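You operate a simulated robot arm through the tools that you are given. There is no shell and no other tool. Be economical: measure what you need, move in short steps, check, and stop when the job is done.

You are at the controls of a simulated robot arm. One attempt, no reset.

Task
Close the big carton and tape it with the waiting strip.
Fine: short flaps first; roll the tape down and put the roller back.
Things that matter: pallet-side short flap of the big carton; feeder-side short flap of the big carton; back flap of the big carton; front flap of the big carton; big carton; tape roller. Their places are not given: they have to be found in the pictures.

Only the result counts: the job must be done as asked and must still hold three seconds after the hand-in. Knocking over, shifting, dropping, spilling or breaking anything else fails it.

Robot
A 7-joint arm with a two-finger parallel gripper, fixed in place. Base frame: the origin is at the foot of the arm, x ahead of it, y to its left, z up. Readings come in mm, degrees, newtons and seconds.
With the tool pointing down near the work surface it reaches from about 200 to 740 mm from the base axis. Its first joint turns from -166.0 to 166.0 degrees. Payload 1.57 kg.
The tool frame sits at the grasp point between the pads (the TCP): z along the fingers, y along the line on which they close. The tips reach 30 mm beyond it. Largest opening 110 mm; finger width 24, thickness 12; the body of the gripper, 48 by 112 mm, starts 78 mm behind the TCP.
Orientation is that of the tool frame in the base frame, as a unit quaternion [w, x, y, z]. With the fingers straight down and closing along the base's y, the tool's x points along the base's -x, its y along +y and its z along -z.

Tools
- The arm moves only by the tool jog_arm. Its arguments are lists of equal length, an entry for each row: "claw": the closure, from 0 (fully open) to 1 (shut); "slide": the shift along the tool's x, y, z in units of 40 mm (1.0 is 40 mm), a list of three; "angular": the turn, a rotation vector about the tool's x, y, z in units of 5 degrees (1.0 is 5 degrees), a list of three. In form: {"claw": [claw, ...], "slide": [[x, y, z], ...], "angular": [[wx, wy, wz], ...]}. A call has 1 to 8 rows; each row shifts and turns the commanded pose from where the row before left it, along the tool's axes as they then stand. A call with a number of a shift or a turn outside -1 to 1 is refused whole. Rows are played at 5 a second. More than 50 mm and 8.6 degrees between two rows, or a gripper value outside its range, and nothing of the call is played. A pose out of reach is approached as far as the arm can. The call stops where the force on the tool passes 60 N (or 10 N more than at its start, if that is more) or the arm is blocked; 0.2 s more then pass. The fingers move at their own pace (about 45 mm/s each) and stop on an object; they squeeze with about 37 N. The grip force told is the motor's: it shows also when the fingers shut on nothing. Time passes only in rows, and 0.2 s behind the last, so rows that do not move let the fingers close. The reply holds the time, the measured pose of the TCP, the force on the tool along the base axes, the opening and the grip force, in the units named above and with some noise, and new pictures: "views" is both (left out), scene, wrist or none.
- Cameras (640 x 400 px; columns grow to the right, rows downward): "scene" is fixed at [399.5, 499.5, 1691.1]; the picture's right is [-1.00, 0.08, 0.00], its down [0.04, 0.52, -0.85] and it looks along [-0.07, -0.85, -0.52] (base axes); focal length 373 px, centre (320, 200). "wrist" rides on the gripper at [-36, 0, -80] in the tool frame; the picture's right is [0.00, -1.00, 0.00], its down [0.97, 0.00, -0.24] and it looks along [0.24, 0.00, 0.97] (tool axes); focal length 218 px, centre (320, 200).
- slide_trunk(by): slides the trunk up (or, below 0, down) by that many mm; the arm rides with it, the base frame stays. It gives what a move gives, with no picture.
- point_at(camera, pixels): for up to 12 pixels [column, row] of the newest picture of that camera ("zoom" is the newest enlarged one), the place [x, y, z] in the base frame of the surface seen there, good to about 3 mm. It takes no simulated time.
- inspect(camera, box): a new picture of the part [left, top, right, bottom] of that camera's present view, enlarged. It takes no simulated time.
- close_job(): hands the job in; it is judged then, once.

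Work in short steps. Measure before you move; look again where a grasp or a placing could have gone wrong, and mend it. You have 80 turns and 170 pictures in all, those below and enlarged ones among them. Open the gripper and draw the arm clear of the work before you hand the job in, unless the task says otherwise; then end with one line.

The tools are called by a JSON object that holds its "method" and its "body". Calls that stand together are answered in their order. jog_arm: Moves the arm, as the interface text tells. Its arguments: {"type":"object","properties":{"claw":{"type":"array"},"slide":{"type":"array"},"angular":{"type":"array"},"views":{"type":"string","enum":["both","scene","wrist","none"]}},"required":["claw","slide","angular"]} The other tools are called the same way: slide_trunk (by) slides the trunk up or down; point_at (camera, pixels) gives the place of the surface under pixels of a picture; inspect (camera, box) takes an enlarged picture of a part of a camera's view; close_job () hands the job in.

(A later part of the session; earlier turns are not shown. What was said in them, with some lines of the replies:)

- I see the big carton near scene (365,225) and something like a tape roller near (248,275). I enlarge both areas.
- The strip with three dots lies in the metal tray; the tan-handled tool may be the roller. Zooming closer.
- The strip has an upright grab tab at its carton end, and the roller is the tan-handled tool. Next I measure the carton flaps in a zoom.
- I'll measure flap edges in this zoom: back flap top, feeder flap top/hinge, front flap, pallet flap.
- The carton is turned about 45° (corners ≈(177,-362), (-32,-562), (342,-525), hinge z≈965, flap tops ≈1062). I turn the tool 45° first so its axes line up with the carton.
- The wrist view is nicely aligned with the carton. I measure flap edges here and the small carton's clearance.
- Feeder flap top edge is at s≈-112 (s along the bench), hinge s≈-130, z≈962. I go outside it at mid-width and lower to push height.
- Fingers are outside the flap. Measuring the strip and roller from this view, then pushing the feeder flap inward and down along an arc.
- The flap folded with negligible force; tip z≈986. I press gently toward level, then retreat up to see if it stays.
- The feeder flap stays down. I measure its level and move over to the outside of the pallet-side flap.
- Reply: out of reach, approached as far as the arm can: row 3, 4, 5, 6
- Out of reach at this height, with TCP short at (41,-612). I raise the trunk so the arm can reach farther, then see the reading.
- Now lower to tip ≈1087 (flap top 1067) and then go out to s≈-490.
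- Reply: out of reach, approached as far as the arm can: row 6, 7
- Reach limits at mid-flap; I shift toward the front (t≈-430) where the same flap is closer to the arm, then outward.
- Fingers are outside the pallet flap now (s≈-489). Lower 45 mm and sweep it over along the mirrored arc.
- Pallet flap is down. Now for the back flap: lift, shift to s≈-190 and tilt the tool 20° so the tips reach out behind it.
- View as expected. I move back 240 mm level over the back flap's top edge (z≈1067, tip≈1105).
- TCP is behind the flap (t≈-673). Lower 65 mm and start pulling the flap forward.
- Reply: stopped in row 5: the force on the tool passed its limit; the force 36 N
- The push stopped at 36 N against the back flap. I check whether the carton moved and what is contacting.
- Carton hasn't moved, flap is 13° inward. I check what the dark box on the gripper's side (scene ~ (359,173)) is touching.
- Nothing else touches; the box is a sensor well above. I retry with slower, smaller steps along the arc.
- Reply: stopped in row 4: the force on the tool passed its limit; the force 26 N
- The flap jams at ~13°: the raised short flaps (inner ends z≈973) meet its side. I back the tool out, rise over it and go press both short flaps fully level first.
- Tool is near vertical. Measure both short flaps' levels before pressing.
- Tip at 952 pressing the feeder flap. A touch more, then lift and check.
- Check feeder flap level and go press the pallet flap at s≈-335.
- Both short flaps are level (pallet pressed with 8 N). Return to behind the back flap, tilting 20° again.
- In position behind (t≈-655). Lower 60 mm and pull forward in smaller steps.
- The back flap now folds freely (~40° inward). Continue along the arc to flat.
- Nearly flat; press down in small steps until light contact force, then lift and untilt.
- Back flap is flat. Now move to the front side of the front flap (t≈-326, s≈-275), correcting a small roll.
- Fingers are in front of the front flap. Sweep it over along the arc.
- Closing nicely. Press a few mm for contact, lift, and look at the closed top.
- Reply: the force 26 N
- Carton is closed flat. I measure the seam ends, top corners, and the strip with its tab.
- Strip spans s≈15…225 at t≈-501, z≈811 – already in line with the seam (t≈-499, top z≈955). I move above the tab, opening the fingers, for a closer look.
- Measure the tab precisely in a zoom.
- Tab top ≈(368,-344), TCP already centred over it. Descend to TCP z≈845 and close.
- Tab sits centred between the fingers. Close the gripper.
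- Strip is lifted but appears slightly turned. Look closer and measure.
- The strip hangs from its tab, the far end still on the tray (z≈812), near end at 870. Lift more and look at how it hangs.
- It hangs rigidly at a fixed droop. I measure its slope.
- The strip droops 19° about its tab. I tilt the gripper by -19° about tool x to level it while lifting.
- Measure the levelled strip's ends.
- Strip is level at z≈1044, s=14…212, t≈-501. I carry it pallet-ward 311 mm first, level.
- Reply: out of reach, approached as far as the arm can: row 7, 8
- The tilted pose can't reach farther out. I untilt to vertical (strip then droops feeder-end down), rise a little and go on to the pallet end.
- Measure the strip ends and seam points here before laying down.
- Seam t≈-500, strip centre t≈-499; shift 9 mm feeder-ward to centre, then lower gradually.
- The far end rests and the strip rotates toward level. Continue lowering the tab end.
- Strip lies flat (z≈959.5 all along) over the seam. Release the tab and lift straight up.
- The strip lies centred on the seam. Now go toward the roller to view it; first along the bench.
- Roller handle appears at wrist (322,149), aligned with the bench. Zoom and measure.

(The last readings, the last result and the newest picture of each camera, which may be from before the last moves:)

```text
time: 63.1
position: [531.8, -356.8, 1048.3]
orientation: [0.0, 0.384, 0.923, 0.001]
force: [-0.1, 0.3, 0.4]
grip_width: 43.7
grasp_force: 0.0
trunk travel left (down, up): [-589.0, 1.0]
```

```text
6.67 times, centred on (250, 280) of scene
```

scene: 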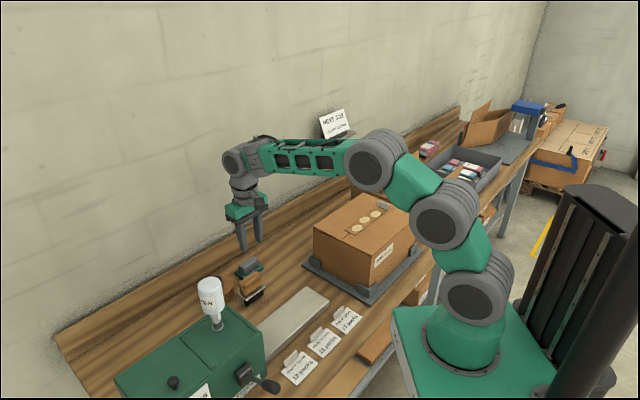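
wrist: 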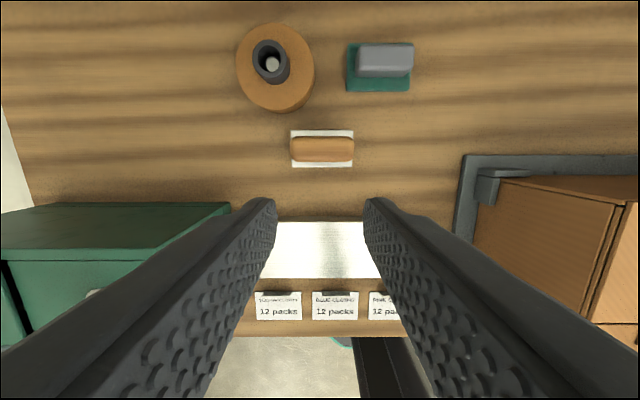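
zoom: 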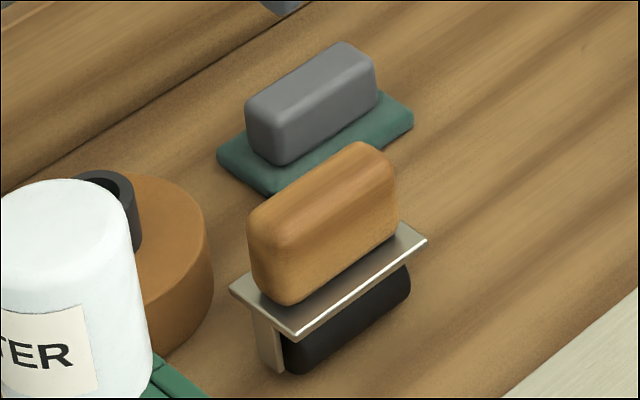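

The roller's axis lies along the bench, so for rolling along the seam it must turn 90°. I turn the gripper -90° to grip the handle (centre ≈(552,-383), 30 mm thick, z 826–876) across its thickness.

{"method": "jog_arm", "body": {"claw": [0.4, 0.4, 0.4, 0.4, 0.4, 0.4, 0.4, 0.4], "slide": [[0, 0, 0], [0, 0, 0], [0, 0, 0], [0, 0, 0], [0, 0, 0], [0, 0, 0], [0, 0, 0], [0, 0, 0]], "angular": [[0, 0, -1], [0, 0, -1], [0, 0, -1], [0, 0, -1], [0, 0, -1], [0, 0, -1], [0, 0, -1], [0, 0, -1]], "views": "none"}}

{"method": "jog_arm", "body": {"claw": [0.4, 0.4, 0.4, 0.4, 0.4, 0.4, 0.4, 0.4], "slide": [[0, 0, 0], [0, 0, 0], [0, 0, 0], [0, 0, 0], [0, 0, 0], [0, 0, 0], [0, 0, 0], [0, 0, 0]], "angular": [[0, 0, -1], [0, 0, -1], [0, 0, -1], [0, 0, -1], [0, 0, -1], [0, 0, -1], [0, 0, -1], [0, 0, -1]], "views": "none"}}

{"method": "jog_arm", "body": {"claw": [0.4, 0.4, 0.4, 0.4], "slide": [[0, 0, 0], [0, 0, 0], [0, -0.8, 0.5], [0.1, 0, 0.5]], "angular": [[0, 0, -1], [0, 0, -1], [0, 0, 0], [0, 0, 0]]}}

```text
time: 64.9
position: [524.8, -359.8, 1054.5]
orientation: [-0.001, 0.044, 0.999, 0.001]
force: [0.7, 0.2, 0.1]
grip_width: 66.1
grasp_force: 0.1
trunk travel left (down, up): [-589.0, 1.0]
```

```text
time: 66.7
position: [525.9, -361.0, 1054.6]
orientation: [0.001, -0.301, 0.954, 0.0]
force: [-0.7, 0.1, 0.7]
grip_width: 65.9
grasp_force: 0.0
trunk travel left (down, up): [-589.0, 1.0]
```

```text
time: 67.7
position: [546.0, -385.0, 1014.3]
orientation: [0.001, -0.382, 0.924, 0.0]
force: [-0.6, -0.3, -0.1]
grip_width: 65.8
grasp_force: 0.0
trunk travel left (down, up): [-589.0, 1.0]
```

scene: 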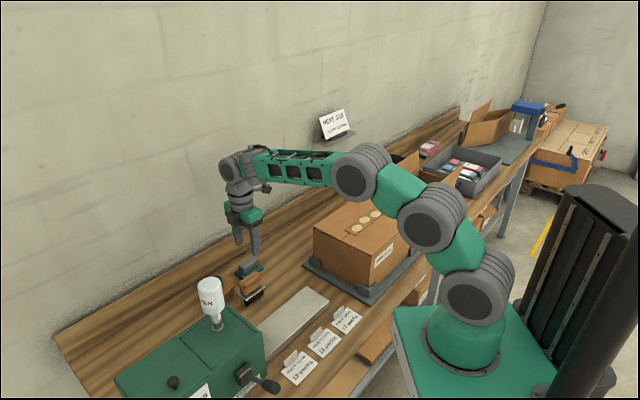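
wrist: 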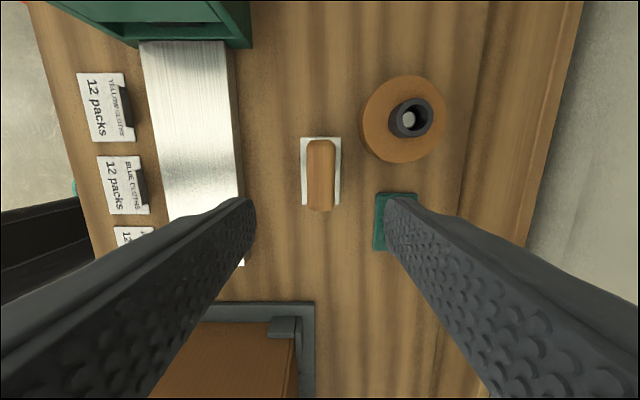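

Handle is centred between the fingers. Verify coordinates and clearance to the tape roll before descending.

{"method": "point_at", "body": {"camera": "wrist", "pixels": [[321, 145], [321, 172], [320, 205], [309, 172], [333, 172], [362, 115], [376, 150], [377, 215], [303, 138], [341, 138]]}}

```text
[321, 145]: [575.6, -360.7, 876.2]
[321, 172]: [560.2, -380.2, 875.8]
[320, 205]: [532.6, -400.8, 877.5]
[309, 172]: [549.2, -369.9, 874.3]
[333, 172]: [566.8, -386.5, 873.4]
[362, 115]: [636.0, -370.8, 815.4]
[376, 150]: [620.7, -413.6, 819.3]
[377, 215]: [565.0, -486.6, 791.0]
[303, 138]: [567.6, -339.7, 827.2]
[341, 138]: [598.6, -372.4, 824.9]
```

Centre on handle (s≈121, t≈-662) and descend to TCP z≈862.

{"method": "jog_arm", "body": {"claw": [0.4, 0.4, 0.4, 0.4, 0.4], "slide": [[-0.18, -0.09, 0.6], [0, 0, 1], [0, 0, 1], [0, 0, 0.8], [0, 0, 0.4]], "angular": [[0, 0, 0], [0, 0, 0], [0, 0, 0], [0, 0, 0], [0, 0, 0]]}}

```text
time: 68.9
position: [554.9, -380.5, 860.9]
orientation: [0.001, -0.382, 0.924, 0.001]
force: [0.1, 0.7, -0.7]
grip_width: 66.1
grasp_force: 0.0
trunk travel left (down, up): [-589.0, 1.0]
```

scene: 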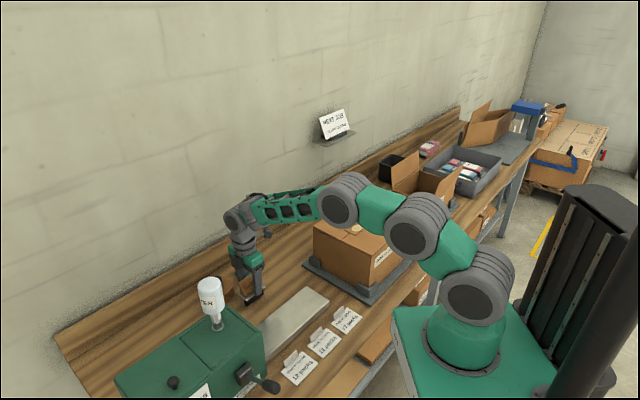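
wrist: 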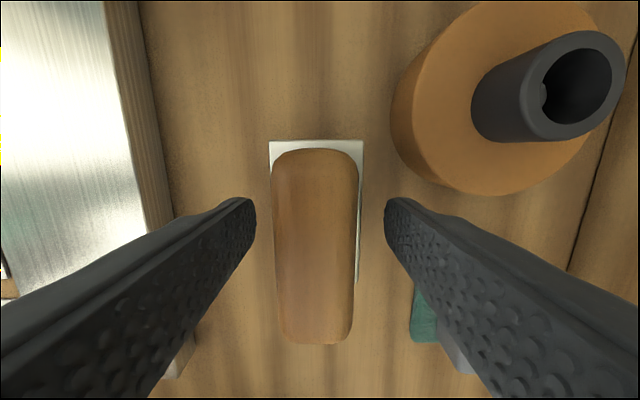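

Fingers straddle the handle. Close, then lift a little.

{"method": "jog_arm", "body": {"claw": [1, 1, 1, 1], "slide": [[0, 0, 0], [0, 0, 0], [0, 0, 0], [0, 0, 0]], "angular": [[0, 0, 0], [0, 0, 0], [0, 0, 0], [0, 0, 0]], "views": "none"}}

{"method": "jog_arm", "body": {"claw": [1, 1, 1, 1, 1], "slide": [[0, 0, -0.3], [0, 0, -0.7], [0, 0, -1], [0, 0, -1], [0, 0, -1]], "angular": [[0, 0, 0], [0, 0, 0], [0, 0, 0], [0, 0, 0], [0, 0, 0]]}}

```text
time: 69.9
position: [553.7, -380.8, 862.6]
orientation: [0.001, -0.382, 0.924, -0.001]
force: [0.2, 0.0, 0.2]
grip_width: 29.9
grasp_force: 30.4
trunk travel left (down, up): [-589.0, 1.0]
```

```text
time: 71.1
position: [553.7, -382.5, 1024.0]
orientation: [0.001, -0.381, 0.924, 0.001]
force: [0.4, -0.7, -1.8]
grip_width: 29.4
grasp_force: 37.4
trunk travel left (down, up): [-589.0, 1.0]
```

scene: 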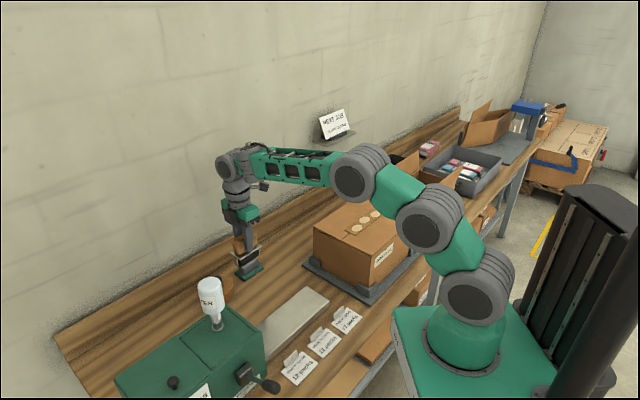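
wrist: 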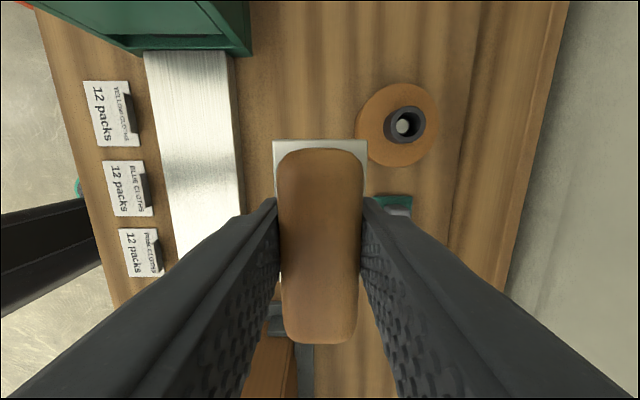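

Roller is held (its bottom ~82 mm below TCP). I bring it to the seam line, turn it 90° back, and carry it over the strip's feeder end.

{"method": "jog_arm", "body": {"claw": [1, 1, 1, 1, 1, 1, 1, 1], "slide": [[0, 1, -0.55], [0, 1, -0.55], [0, 1, -0.55], [0, 1, -0.55], [0, 0, 0], [0, 0, 0], [0, 0, 0], [0, 0, 0]], "angular": [[0, 0, 0], [0, 0, 0], [0, 0, 0], [0, 0, 0], [0, 0, 1], [0, 0, 1], [0, 0, 1], [0, 0, 1]], "views": "none"}}

{"method": "jog_arm", "body": {"claw": [1, 1, 1, 1, 1, 1, 1, 1], "slide": [[0, 0, 0], [0, 0, 0], [0, 0, 0], [0, 0, 0], [0, 0, 0], [0, 0, 0], [0, 0, 0], [0, 0, 0]], "angular": [[0, 0, 1], [0, 0, 1], [0, 0, 1], [0, 0, 1], [0, 0, 1], [0, 0, 1], [0, 0, 1], [0, 0, 1]], "views": "none"}}

{"method": "jog_arm", "body": {"claw": [1, 1, 1, 1, 1, 1], "slide": [[0, 0, 0], [0, 0, 0], [0, 0, 0], [0, 0, 0], [0, 0, 0], [0, 0, 0]], "angular": [[0, 0, 1], [0, 0, 1], [0, 0, 1], [0, 0, 1], [0, 0, 1], [0, 0, 1]], "views": "wrist"}}

```text
time: 72.9
position: [440.3, -269.6, 1108.2]
orientation: [0.001, -0.215, 0.977, 0.001]
force: [0.3, 0.1, -1.7]
grip_width: 29.8
grasp_force: 37.2
trunk travel left (down, up): [-589.0, 1.0]
```

```text
time: 74.7
position: [440.2, -268.5, 1109.2]
orientation: [0.0, 0.133, 0.991, 0.0]
force: [0.2, 0.4, -2.4]
grip_width: 29.7
grasp_force: 36.3
trunk travel left (down, up): [-589.0, 1.0]
```

```text
time: 76.1
position: [440.6, -269.3, 1110.0]
orientation: [0.0, 0.385, 0.923, 0.001]
force: [0.0, 0.1, -2.0]
grip_width: 29.7
grasp_force: 36.7
trunk travel left (down, up): [-589.0, 1.0]
```

wrist: 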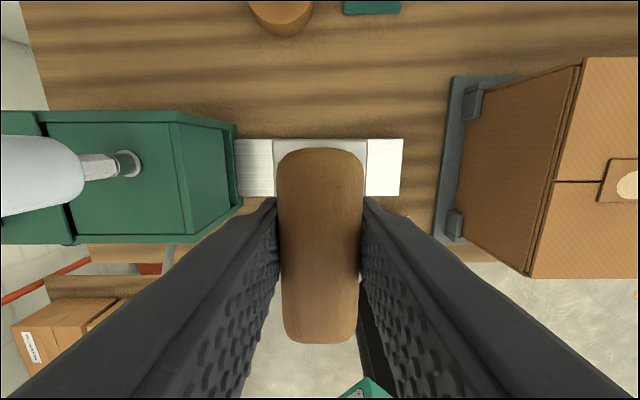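

Roller axis now lies across the seam. Carry it 299 mm to above the strip's feeder end.

{"method": "jog_arm", "body": {"claw": [1, 1, 1, 1, 1, 1, 1, 1], "slide": [[0, -0.935, 0], [0.03, -0.935, 0], [0, -0.935, 0], [0, -0.935, 0], [0, -0.935, 0], [0, -0.935, 0], [0, -0.935, 0], [0, -0.935, 0]], "angular": [[0, 0, 0], [0, 0, 0], [0, 0, 0], [0, 0, 0], [0, 0, 0], [0, 0, 0], [0, 0, 0], [0, 0, 0]]}}

{"method": "point_at", "body": {"camera": "wrist", "pixels": [[375, 175], [390, 150], [390, 180], [450, 175], [500, 175], [260, 175], [520, 160]]}}

```text
time: 77.9
position: [227.9, -479.0, 1110.7]
orientation: [0.0, 0.384, 0.924, 0.0]
force: [-0.1, -0.2, -2.3]
grip_width: 29.7
grasp_force: 37.2
trunk travel left (down, up): [-589.0, 1.0]
```

scene: 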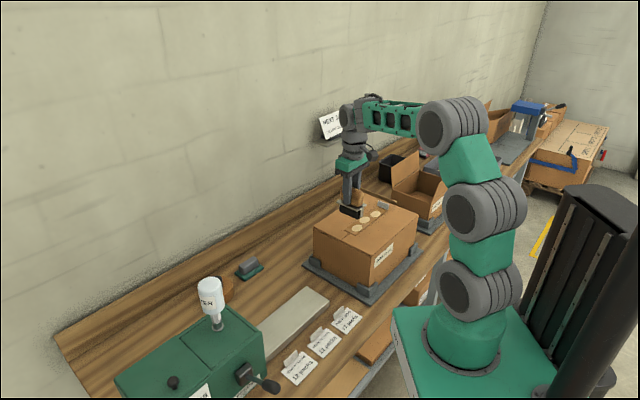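
wrist: 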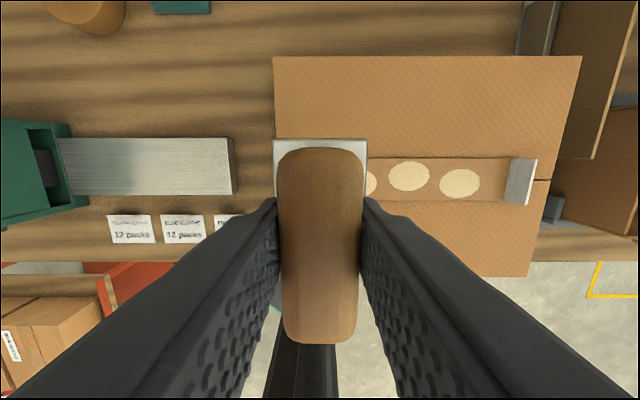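

```text
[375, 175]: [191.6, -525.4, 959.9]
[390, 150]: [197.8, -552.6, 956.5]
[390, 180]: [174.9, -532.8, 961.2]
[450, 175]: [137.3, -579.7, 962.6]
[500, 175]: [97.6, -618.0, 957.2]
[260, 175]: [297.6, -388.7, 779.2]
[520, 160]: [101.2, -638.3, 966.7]
```

Over the strip's end. Descend until the roller contacts with a firm push.

{"method": "jog_arm", "body": {"claw": [1, 1, 1, 1, 1, 1], "slide": [[0, 0.2, 0.6], [0, 0, 0.6], [0, 0, 0.3], [0, 0, 0.1], [0, 0, 0.1], [0, 0, 0]], "angular": [[0, 0, 0], [0, 0, 0], [0, 0, 0], [0, 0, 0], [0, 0, 0], [0, 0, 0]], "views": "none"}}

```text
time: 79.3
position: [233.8, -473.3, 1041.0]
orientation: [0.001, 0.384, 0.923, 0.0]
force: [0.8, -0.8, -2.8]
grip_width: 29.8
grasp_force: 36.9
trunk travel left (down, up): [-589.0, 1.0]
```

No contact yet at 1041; lower in 2–4 mm steps.

{"method": "jog_arm", "body": {"claw": [1, 1, 1], "slide": [[0, 0, 0.06], [0, 0, 0.05], [0, 0, 0]], "angular": [[0, 0, 0], [0, 0, 0], [0, 0, 0]], "views": "wrist"}}

```text
time: 80.1
position: [234.5, -472.6, 1038.2]
orientation: [0.001, 0.384, 0.923, 0.0]
force: [1.2, 1.8, 7.3]
grip_width: 29.8
grasp_force: 37.5
trunk travel left (down, up): [-589.0, 1.0]
```

wrist: 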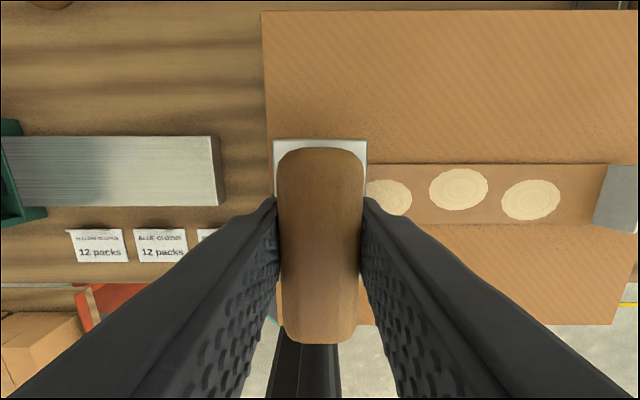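

Contact is on the carton just before the strip edge; to avoid shoving its edge I lift, step onto the strip (s≈-196) and press there.

{"method": "jog_arm", "body": {"claw": [1, 1, 1, 1, 1, 1, 1], "slide": [[0, 0, -0.3], [0, -0.7, 0], [0, 0, 0.14], [0, 0, 0.06], [0, 0, 0.05], [0, 0, 0.04], [0, 0, 0]], "angular": [[0, 0, 0], [0, 0, 0], [0, 0, 0], [0, 0, 0], [0, 0, 0], [0, 0, 0], [0, 0, 0]], "views": "none"}}

```text
time: 81.7
position: [213.3, -493.1, 1040.1]
orientation: [0.002, 0.384, 0.923, -0.001]
force: [-3.4, 0.2, 22.5]
grip_width: 29.8
grasp_force: 36.8
trunk travel left (down, up): [-589.0, 1.0]
```

Pressing with ~25 N on the strip. Roll toward the tab end.

{"method": "jog_arm", "body": {"claw": [1, 1, 1, 1, 1, 1, 1, 1], "slide": [[0, -0.48, 0], [0, -0.48, 0], [0, -0.48, 0], [0, -0.48, 0], [0, -0.48, 0], [0, -0.48, 0], [0, -0.48, 0], [0, -0.48, 0]], "angular": [[0, 0, 0], [0, 0, 0], [0, 0, 0], [0, 0, 0], [0, 0, 0], [0, 0, 0], [0, 0, 0], [0, 0, 0]]}}

```text
time: 83.5
position: [106.1, -598.0, 1038.4]
orientation: [0.001, 0.384, 0.923, -0.003]
force: [7.2, 6.0, 33.0]
grip_width: 29.8
grasp_force: 36.8
trunk travel left (down, up): [-589.0, 1.0]
```

scene: 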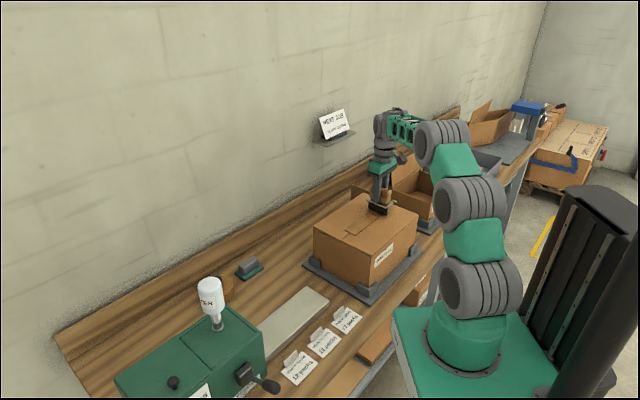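
wrist: 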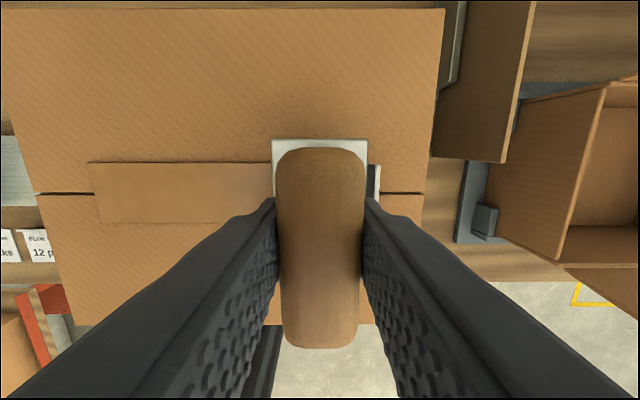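

The dots vanish where rolled — the strip is bonding. Roll back to the feeder end, then lift.

{"method": "jog_arm", "body": {"claw": [1, 1, 1, 1, 1, 1, 1, 1], "slide": [[0, -0.08, 0], [0, 0.5, 0], [0, 0.5, 0], [0, 0.5, 0], [0, 0.5, 0], [0, 0.5, 0], [0, 0.55, 0], [0, 0.55, 0]], "angular": [[0, 0, 0], [0, 0, 0], [0, 0, 0], [0, 0, 0], [0, 0, 0], [0, 0, 0], [0, 0, 0], [0, 0, 0]], "views": "none"}}

{"method": "jog_arm", "body": {"claw": [1, 1, 1, 1, 1, 1, 1], "slide": [[0, 0.5, 0], [0, 0.4, 0], [0, 0, -0.5], [0, 0, -1], [0, 0.9, -0.3], [0, 0.9, 0], [0, 0.9, 0]], "angular": [[0, 0, 0], [0, 0, 0], [0, 0, 0], [0, 0, 0], [0, 0, 0], [0, 0, 0], [0, 0, 0]]}}

{"method": "inspect", "body": {"camera": "scene", "box": [300, 180, 440, 300]}}

```text
time: 85.3
position: [206.5, -500.6, 1037.7]
orientation: [0.0, 0.384, 0.923, 0.001]
force: [-2.7, -3.2, 21.7]
grip_width: 29.9
grasp_force: 37.4
trunk travel left (down, up): [-589.0, 1.0]
```

```text
time: 86.9
position: [306.0, -398.2, 1108.4]
orientation: [-0.001, 0.383, 0.924, 0.001]
force: [-0.1, 0.1, -2.7]
grip_width: 29.9
grasp_force: 37.0
trunk travel left (down, up): [-589.0, 1.0]
```

scene: 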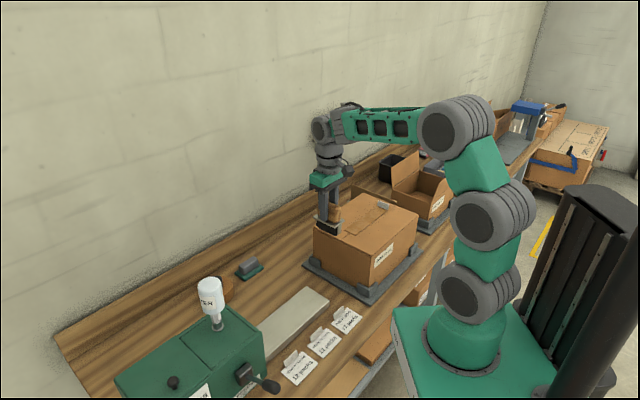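
wrist: 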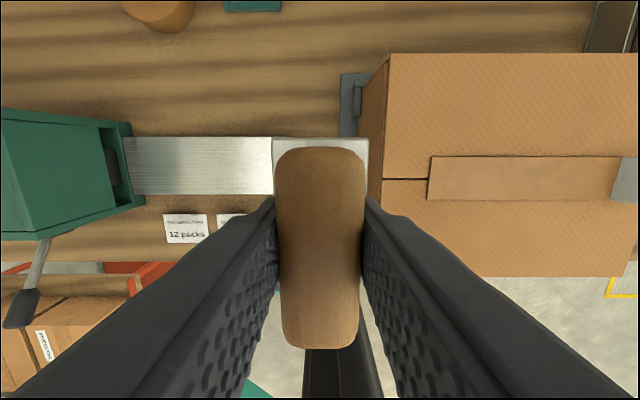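

```text
3.33 times, centred on (370, 240) of scene
```

zoom: 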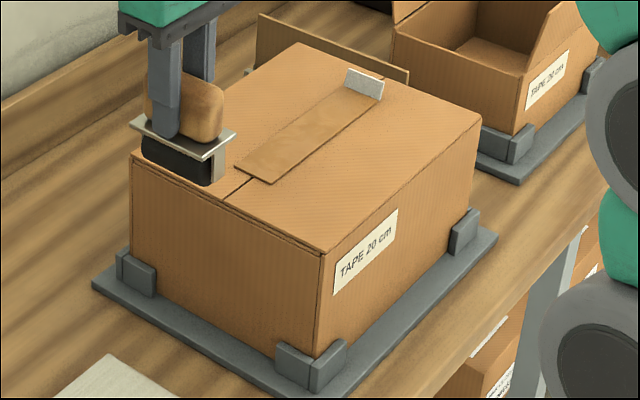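

All dots are gone; the tape is down. Now return the roller: travel back, turn -90°.

{"method": "jog_arm", "body": {"claw": [1, 1, 1, 1, 1, 1, 1, 1], "slide": [[0, 0.94, 0], [0, 0.94, 0], [0, 0.94, 0], [0, 0.94, 0], [0, 0.94, 0], [0, 0, 0], [0, 0, 0], [0, 0, 0]], "angular": [[0, 0, 0], [0, 0, 0], [0, 0, 0], [0, 0, 0], [0, 0, 0], [0, 0, -1], [0, 0, -1], [0, 0, -1]], "views": "none"}}

{"method": "jog_arm", "body": {"claw": [1, 1, 1, 1, 1, 1, 1, 1], "slide": [[0, 0, 0], [0, 0, 0], [0, 0, 0], [0, 0, 0], [0, 0, 0], [0, 0, 0], [0, 0, 0], [0, 0, 0]], "angular": [[0, 0, -1], [0, 0, -1], [0, 0, -1], [0, 0, -1], [0, 0, -1], [0, 0, -1], [0, 0, -1], [0, 0, -1]], "views": "none"}}

{"method": "jog_arm", "body": {"claw": [1, 1, 1, 1, 1, 1, 1], "slide": [[0, 0, 0], [0, 0, 0], [0, 0, 0], [0, 0, 0], [0, 0, 0], [0, 0, 0], [0, 0, 0]], "angular": [[0, 0, -1], [0, 0, -1], [0, 0, -1], [0, 0, -1], [0, 0, -1], [0, 0, -1], [0, 0, -1]], "views": "wrist"}}

```text
time: 88.7
position: [439.8, -267.3, 1110.8]
orientation: [0.0, 0.26, 0.966, 0.001]
force: [0.7, 0.6, -2.2]
grip_width: 29.6
grasp_force: 36.9
trunk travel left (down, up): [-589.0, 1.0]
```

```text
time: 90.5
position: [440.5, -269.8, 1108.3]
orientation: [0.0, -0.087, 0.996, 0.001]
force: [-0.7, -0.2, -1.7]
grip_width: 29.6
grasp_force: 36.9
trunk travel left (down, up): [-589.0, 1.0]
```

```text
time: 92.1
position: [439.3, -268.1, 1109.1]
orientation: [0.001, -0.383, 0.924, 0.0]
force: [0.8, -0.7, -2.8]
grip_width: 29.8
grasp_force: 37.4
trunk travel left (down, up): [-589.0, 1.0]
```

wrist: 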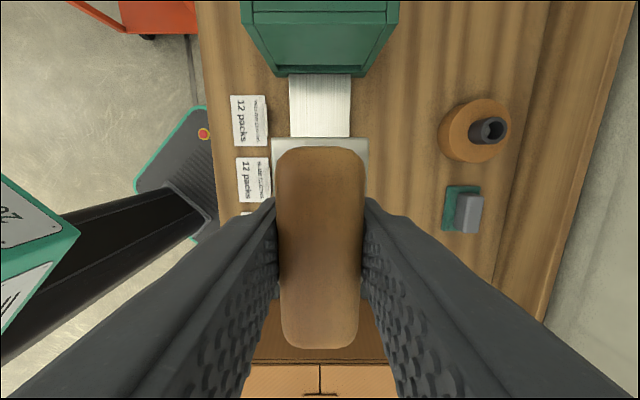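

Move back over its place (t≈-661) while lowering.

{"method": "jog_arm", "body": {"claw": [1, 1, 1, 1, 1, 1, 1, 1], "slide": [[-0.03, -1, 0.55], [0, -1, 0.55], [0, -1, 0.55], [0, -1, 0.55], [0, 0, 1], [0, 0, 1], [0, 0, 0.8], [0, 0, 0.5]], "angular": [[0, 0, 0], [0, 0, 0], [0, 0, 0], [0, 0, 0], [0, 0, 0], [0, 0, 0], [0, 0, 0], [0, 0, 0]]}}

```text
time: 93.9
position: [551.9, -378.2, 890.2]
orientation: [0.002, -0.382, 0.924, 0.001]
force: [-0.3, 0.4, -2.0]
grip_width: 30.0
grasp_force: 36.5
trunk travel left (down, up): [-589.0, 1.0]
```

scene: 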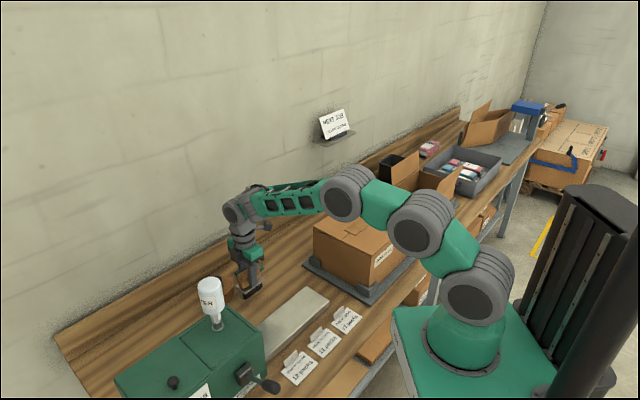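
wrist: 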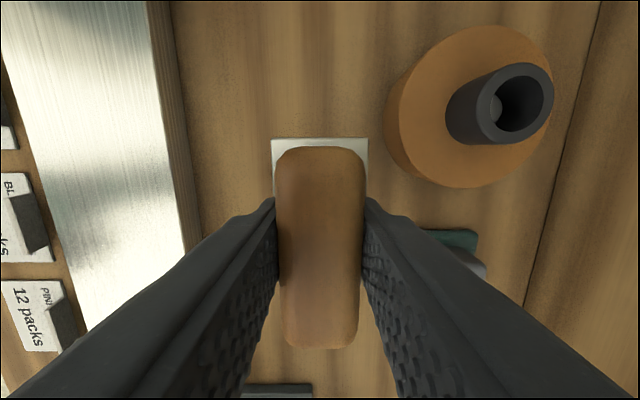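

Lower to the bench: 25 mm quickly, then gently to contact.

{"method": "jog_arm", "body": {"claw": [1, 1, 1, 1, 1], "slide": [[0, -0.05, 0.35], [0, 0, 0.25], [0, 0, 0.08], [0, 0, 0.04], [0, 0, 0]], "angular": [[0, 0, 0], [0, 0, 0], [0, 0, 0], [0, 0, 0], [0, 0, 0]], "views": "none"}}

```text
time: 95.1
position: [555.2, -381.9, 860.7]
orientation: [0.0, -0.382, 0.924, 0.0]
force: [0.0, 0.6, -3.0]
grip_width: 29.7
grasp_force: 36.6
trunk travel left (down, up): [-589.0, 1.0]
```

Still hanging; lower by 1–2 mm more to contact.

{"method": "jog_arm", "body": {"claw": [1, 1, 1], "slide": [[0, 0, 0.03], [0, 0, 0.02], [0, 0, 0]], "angular": [[0, 0, 0], [0, 0, 0], [0, 0, 0]], "views": "none"}}

```text
time: 95.9
position: [554.5, -382.3, 859.1]
orientation: [0.001, -0.382, 0.924, 0.0]
force: [-0.2, -0.3, -2.8]
grip_width: 29.4
grasp_force: 36.9
trunk travel left (down, up): [-589.0, 1.0]
```

{"method": "jog_arm", "body": {"claw": [1, 1, 1], "slide": [[0, 0, 0.04], [0, 0, 0], [0, 0, 0]], "angular": [[0, 0, 0], [0, 0, 0], [0, 0, 0]]}}

{"method": "inspect", "body": {"camera": "scene", "box": [225, 240, 285, 310]}}

```text
time: 96.7
position: [555.0, -381.7, 858.1]
orientation: [0.0, -0.382, 0.924, -0.001]
force: [-1.8, 1.7, 7.0]
grip_width: 29.9
grasp_force: 37.3
trunk travel left (down, up): [-589.0, 1.0]
```

scene: 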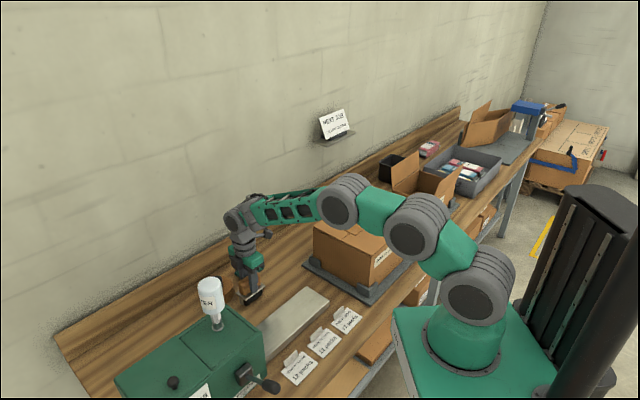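
wrist: 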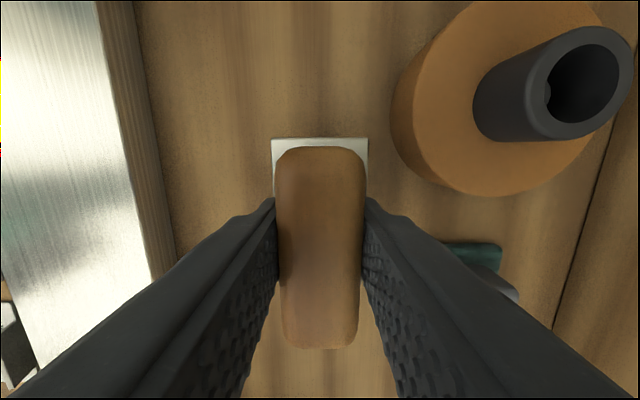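

```text
5.71 times, centred on (255, 275) of scene
```

zoom: 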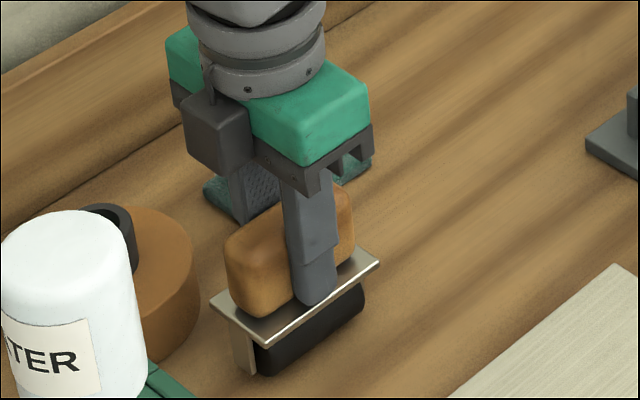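

The roller touches the bench with ~10 N. Open and rise clear.

{"method": "jog_arm", "body": {"claw": [0.4, 0.4, 0.4, 0.4, 0.4, 0.4, 0.4, 0.4], "slide": [[0, 0, 0], [0, 0, 0], [0, 0, 0], [0, 0, -0.3], [0, 0, -0.9], [0, 0, -1], [0, 0, -1], [0, 0.8, -0.8]], "angular": [[0, 0, 0], [0, 0, 0], [0, 0, 0], [0, 0, 0], [0, 0, 0], [0, 0, 0], [0, 0, 0], [0, 0, 0]]}}

{"method": "inspect", "body": {"camera": "scene", "box": [225, 240, 285, 310]}}

{"method": "inspect", "body": {"camera": "scene", "box": [290, 170, 450, 310]}}

```text
time: 98.5
position: [529.7, -361.3, 1017.3]
orientation: [0.0, -0.382, 0.924, 0.002]
force: [0.3, 0.0, 0.3]
grip_width: 66.1
grasp_force: 0.0
trunk travel left (down, up): [-589.0, 1.0]
```

scene: 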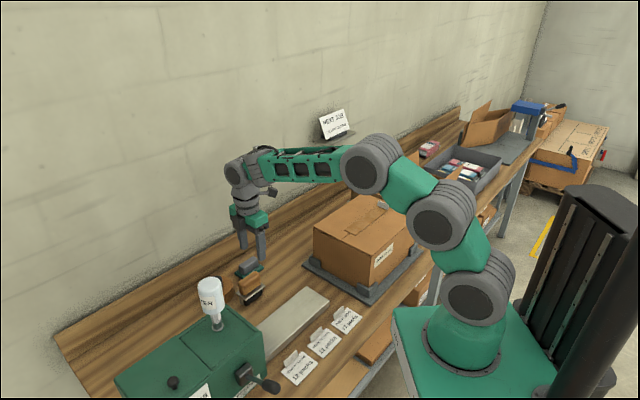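
wrist: 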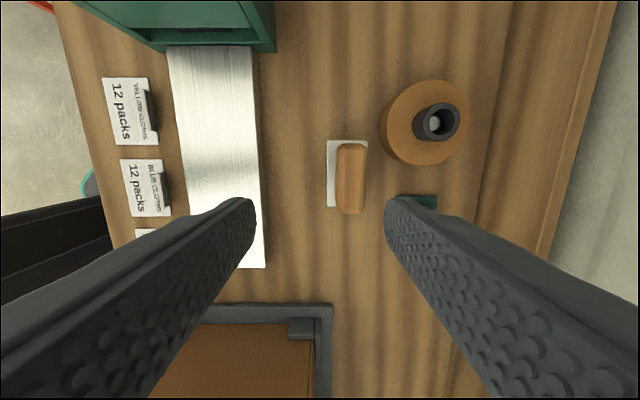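

```text
5.71 times, centred on (255, 275) of scene
```

zoom: 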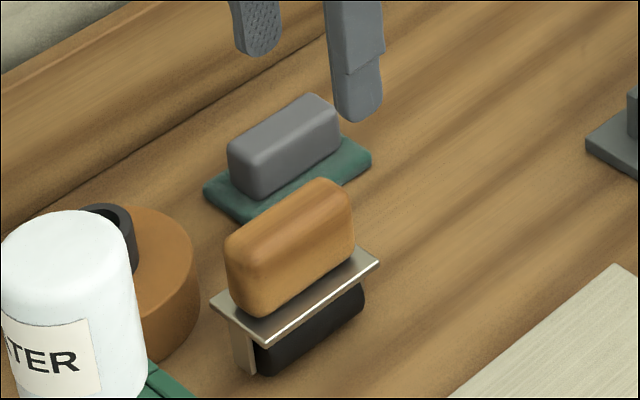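

```text
2.86 times, centred on (370, 240) of scene
```

zoom: 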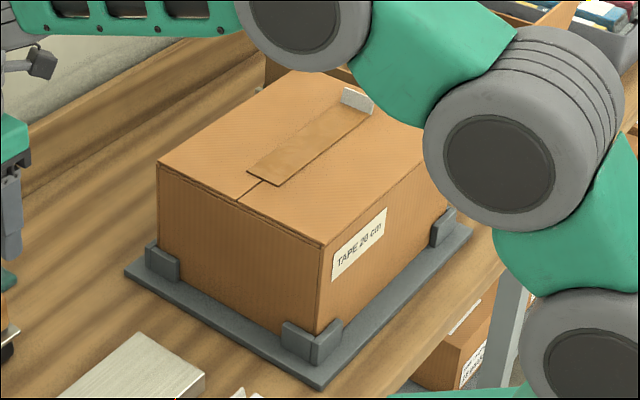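

Roller stands in its place, tape is bonded. Draw the arm clear.

{"method": "jog_arm", "body": {"claw": [0.4, 0.4, 0.4, 0.4, 0.4, 0.4], "slide": [[0, 1, -0.8], [0, 1, -0.8], [0, 1, -0.8], [0, 1, -0.8], [0, 0.5, -0.5], [0, 0, 0]], "angular": [[0, 0, 0], [0, 0, 0], [0, 0, 0], [0, 0, 0], [0, 0, 0], [0, 0, 0]]}}

{"method": "inspect", "body": {"camera": "scene", "box": [220, 160, 460, 320]}}

```text
refused: row 1 steps farther than a row can; nothing moved
```

```text
2.50 times, centred on (340, 240) of scene
```

zoom: 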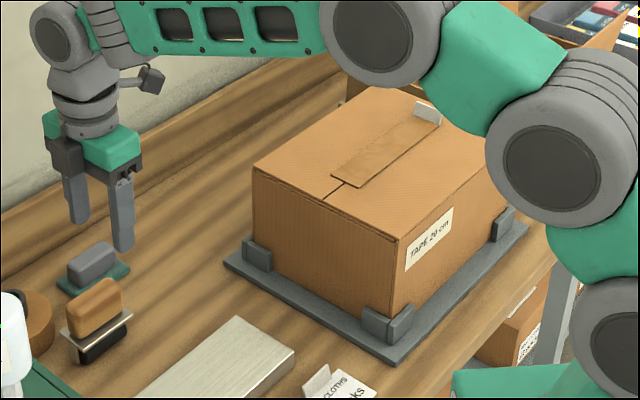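

The rows were too long; repeat with smaller steps.

{"method": "jog_arm", "body": {"claw": [0.4, 0.4, 0.4, 0.4, 0.4, 0.4], "slide": [[0, 0.8, -0.8], [0, 0.8, -0.8], [0, 0.8, -0.8], [0, 0.8, -0.8], [0, 0.8, -0.6], [0, 0, 0]], "angular": [[0, 0, 0], [0, 0, 0], [0, 0, 0], [0, 0, 0], [0, 0, 0], [0, 0, 0]]}}

{"method": "inspect", "body": {"camera": "scene", "box": [220, 160, 460, 320]}}

```text
time: 99.9
position: [419.4, -248.1, 1169.2]
orientation: [0.001, -0.382, 0.924, 0.002]
force: [-0.1, 0.2, 0.6]
grip_width: 65.8
grasp_force: 0.1
trunk travel left (down, up): [-589.0, 1.0]
```

scene: 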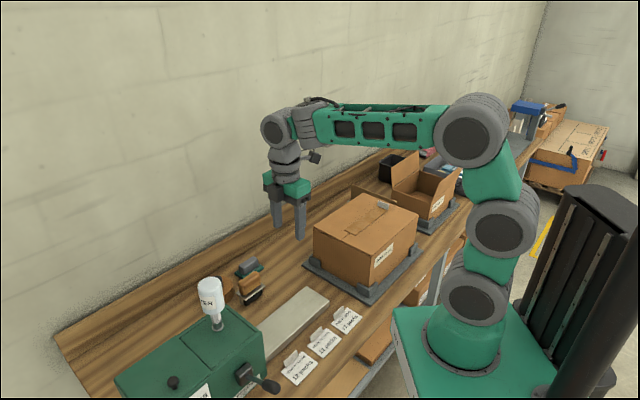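
wrist: 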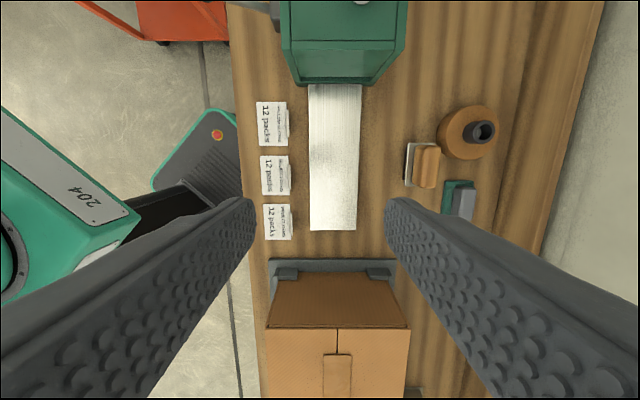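

```text
2.50 times, centred on (340, 240) of scene
```

zoom: 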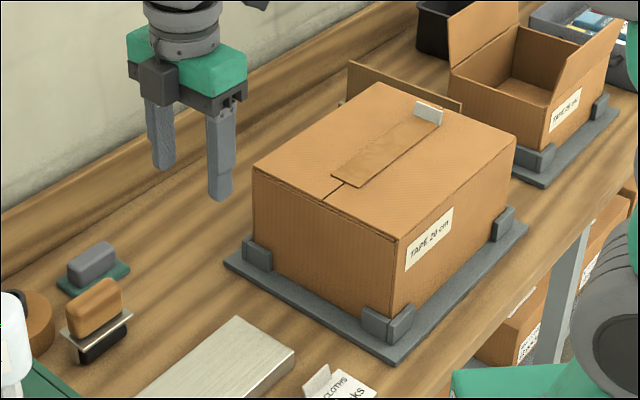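

Carton is closed and taped, the roller is back in place, and the arm is clear and open; handing in.

{"method": "close_job", "body": {}}

```text
The job is handed in.
```

The big carton is closed, short flaps first, and the waiting strip is rolled down centred on the seam. The roller is back in its place, and I handed the job in with the gripper open and the arm clear; no verdict came back.
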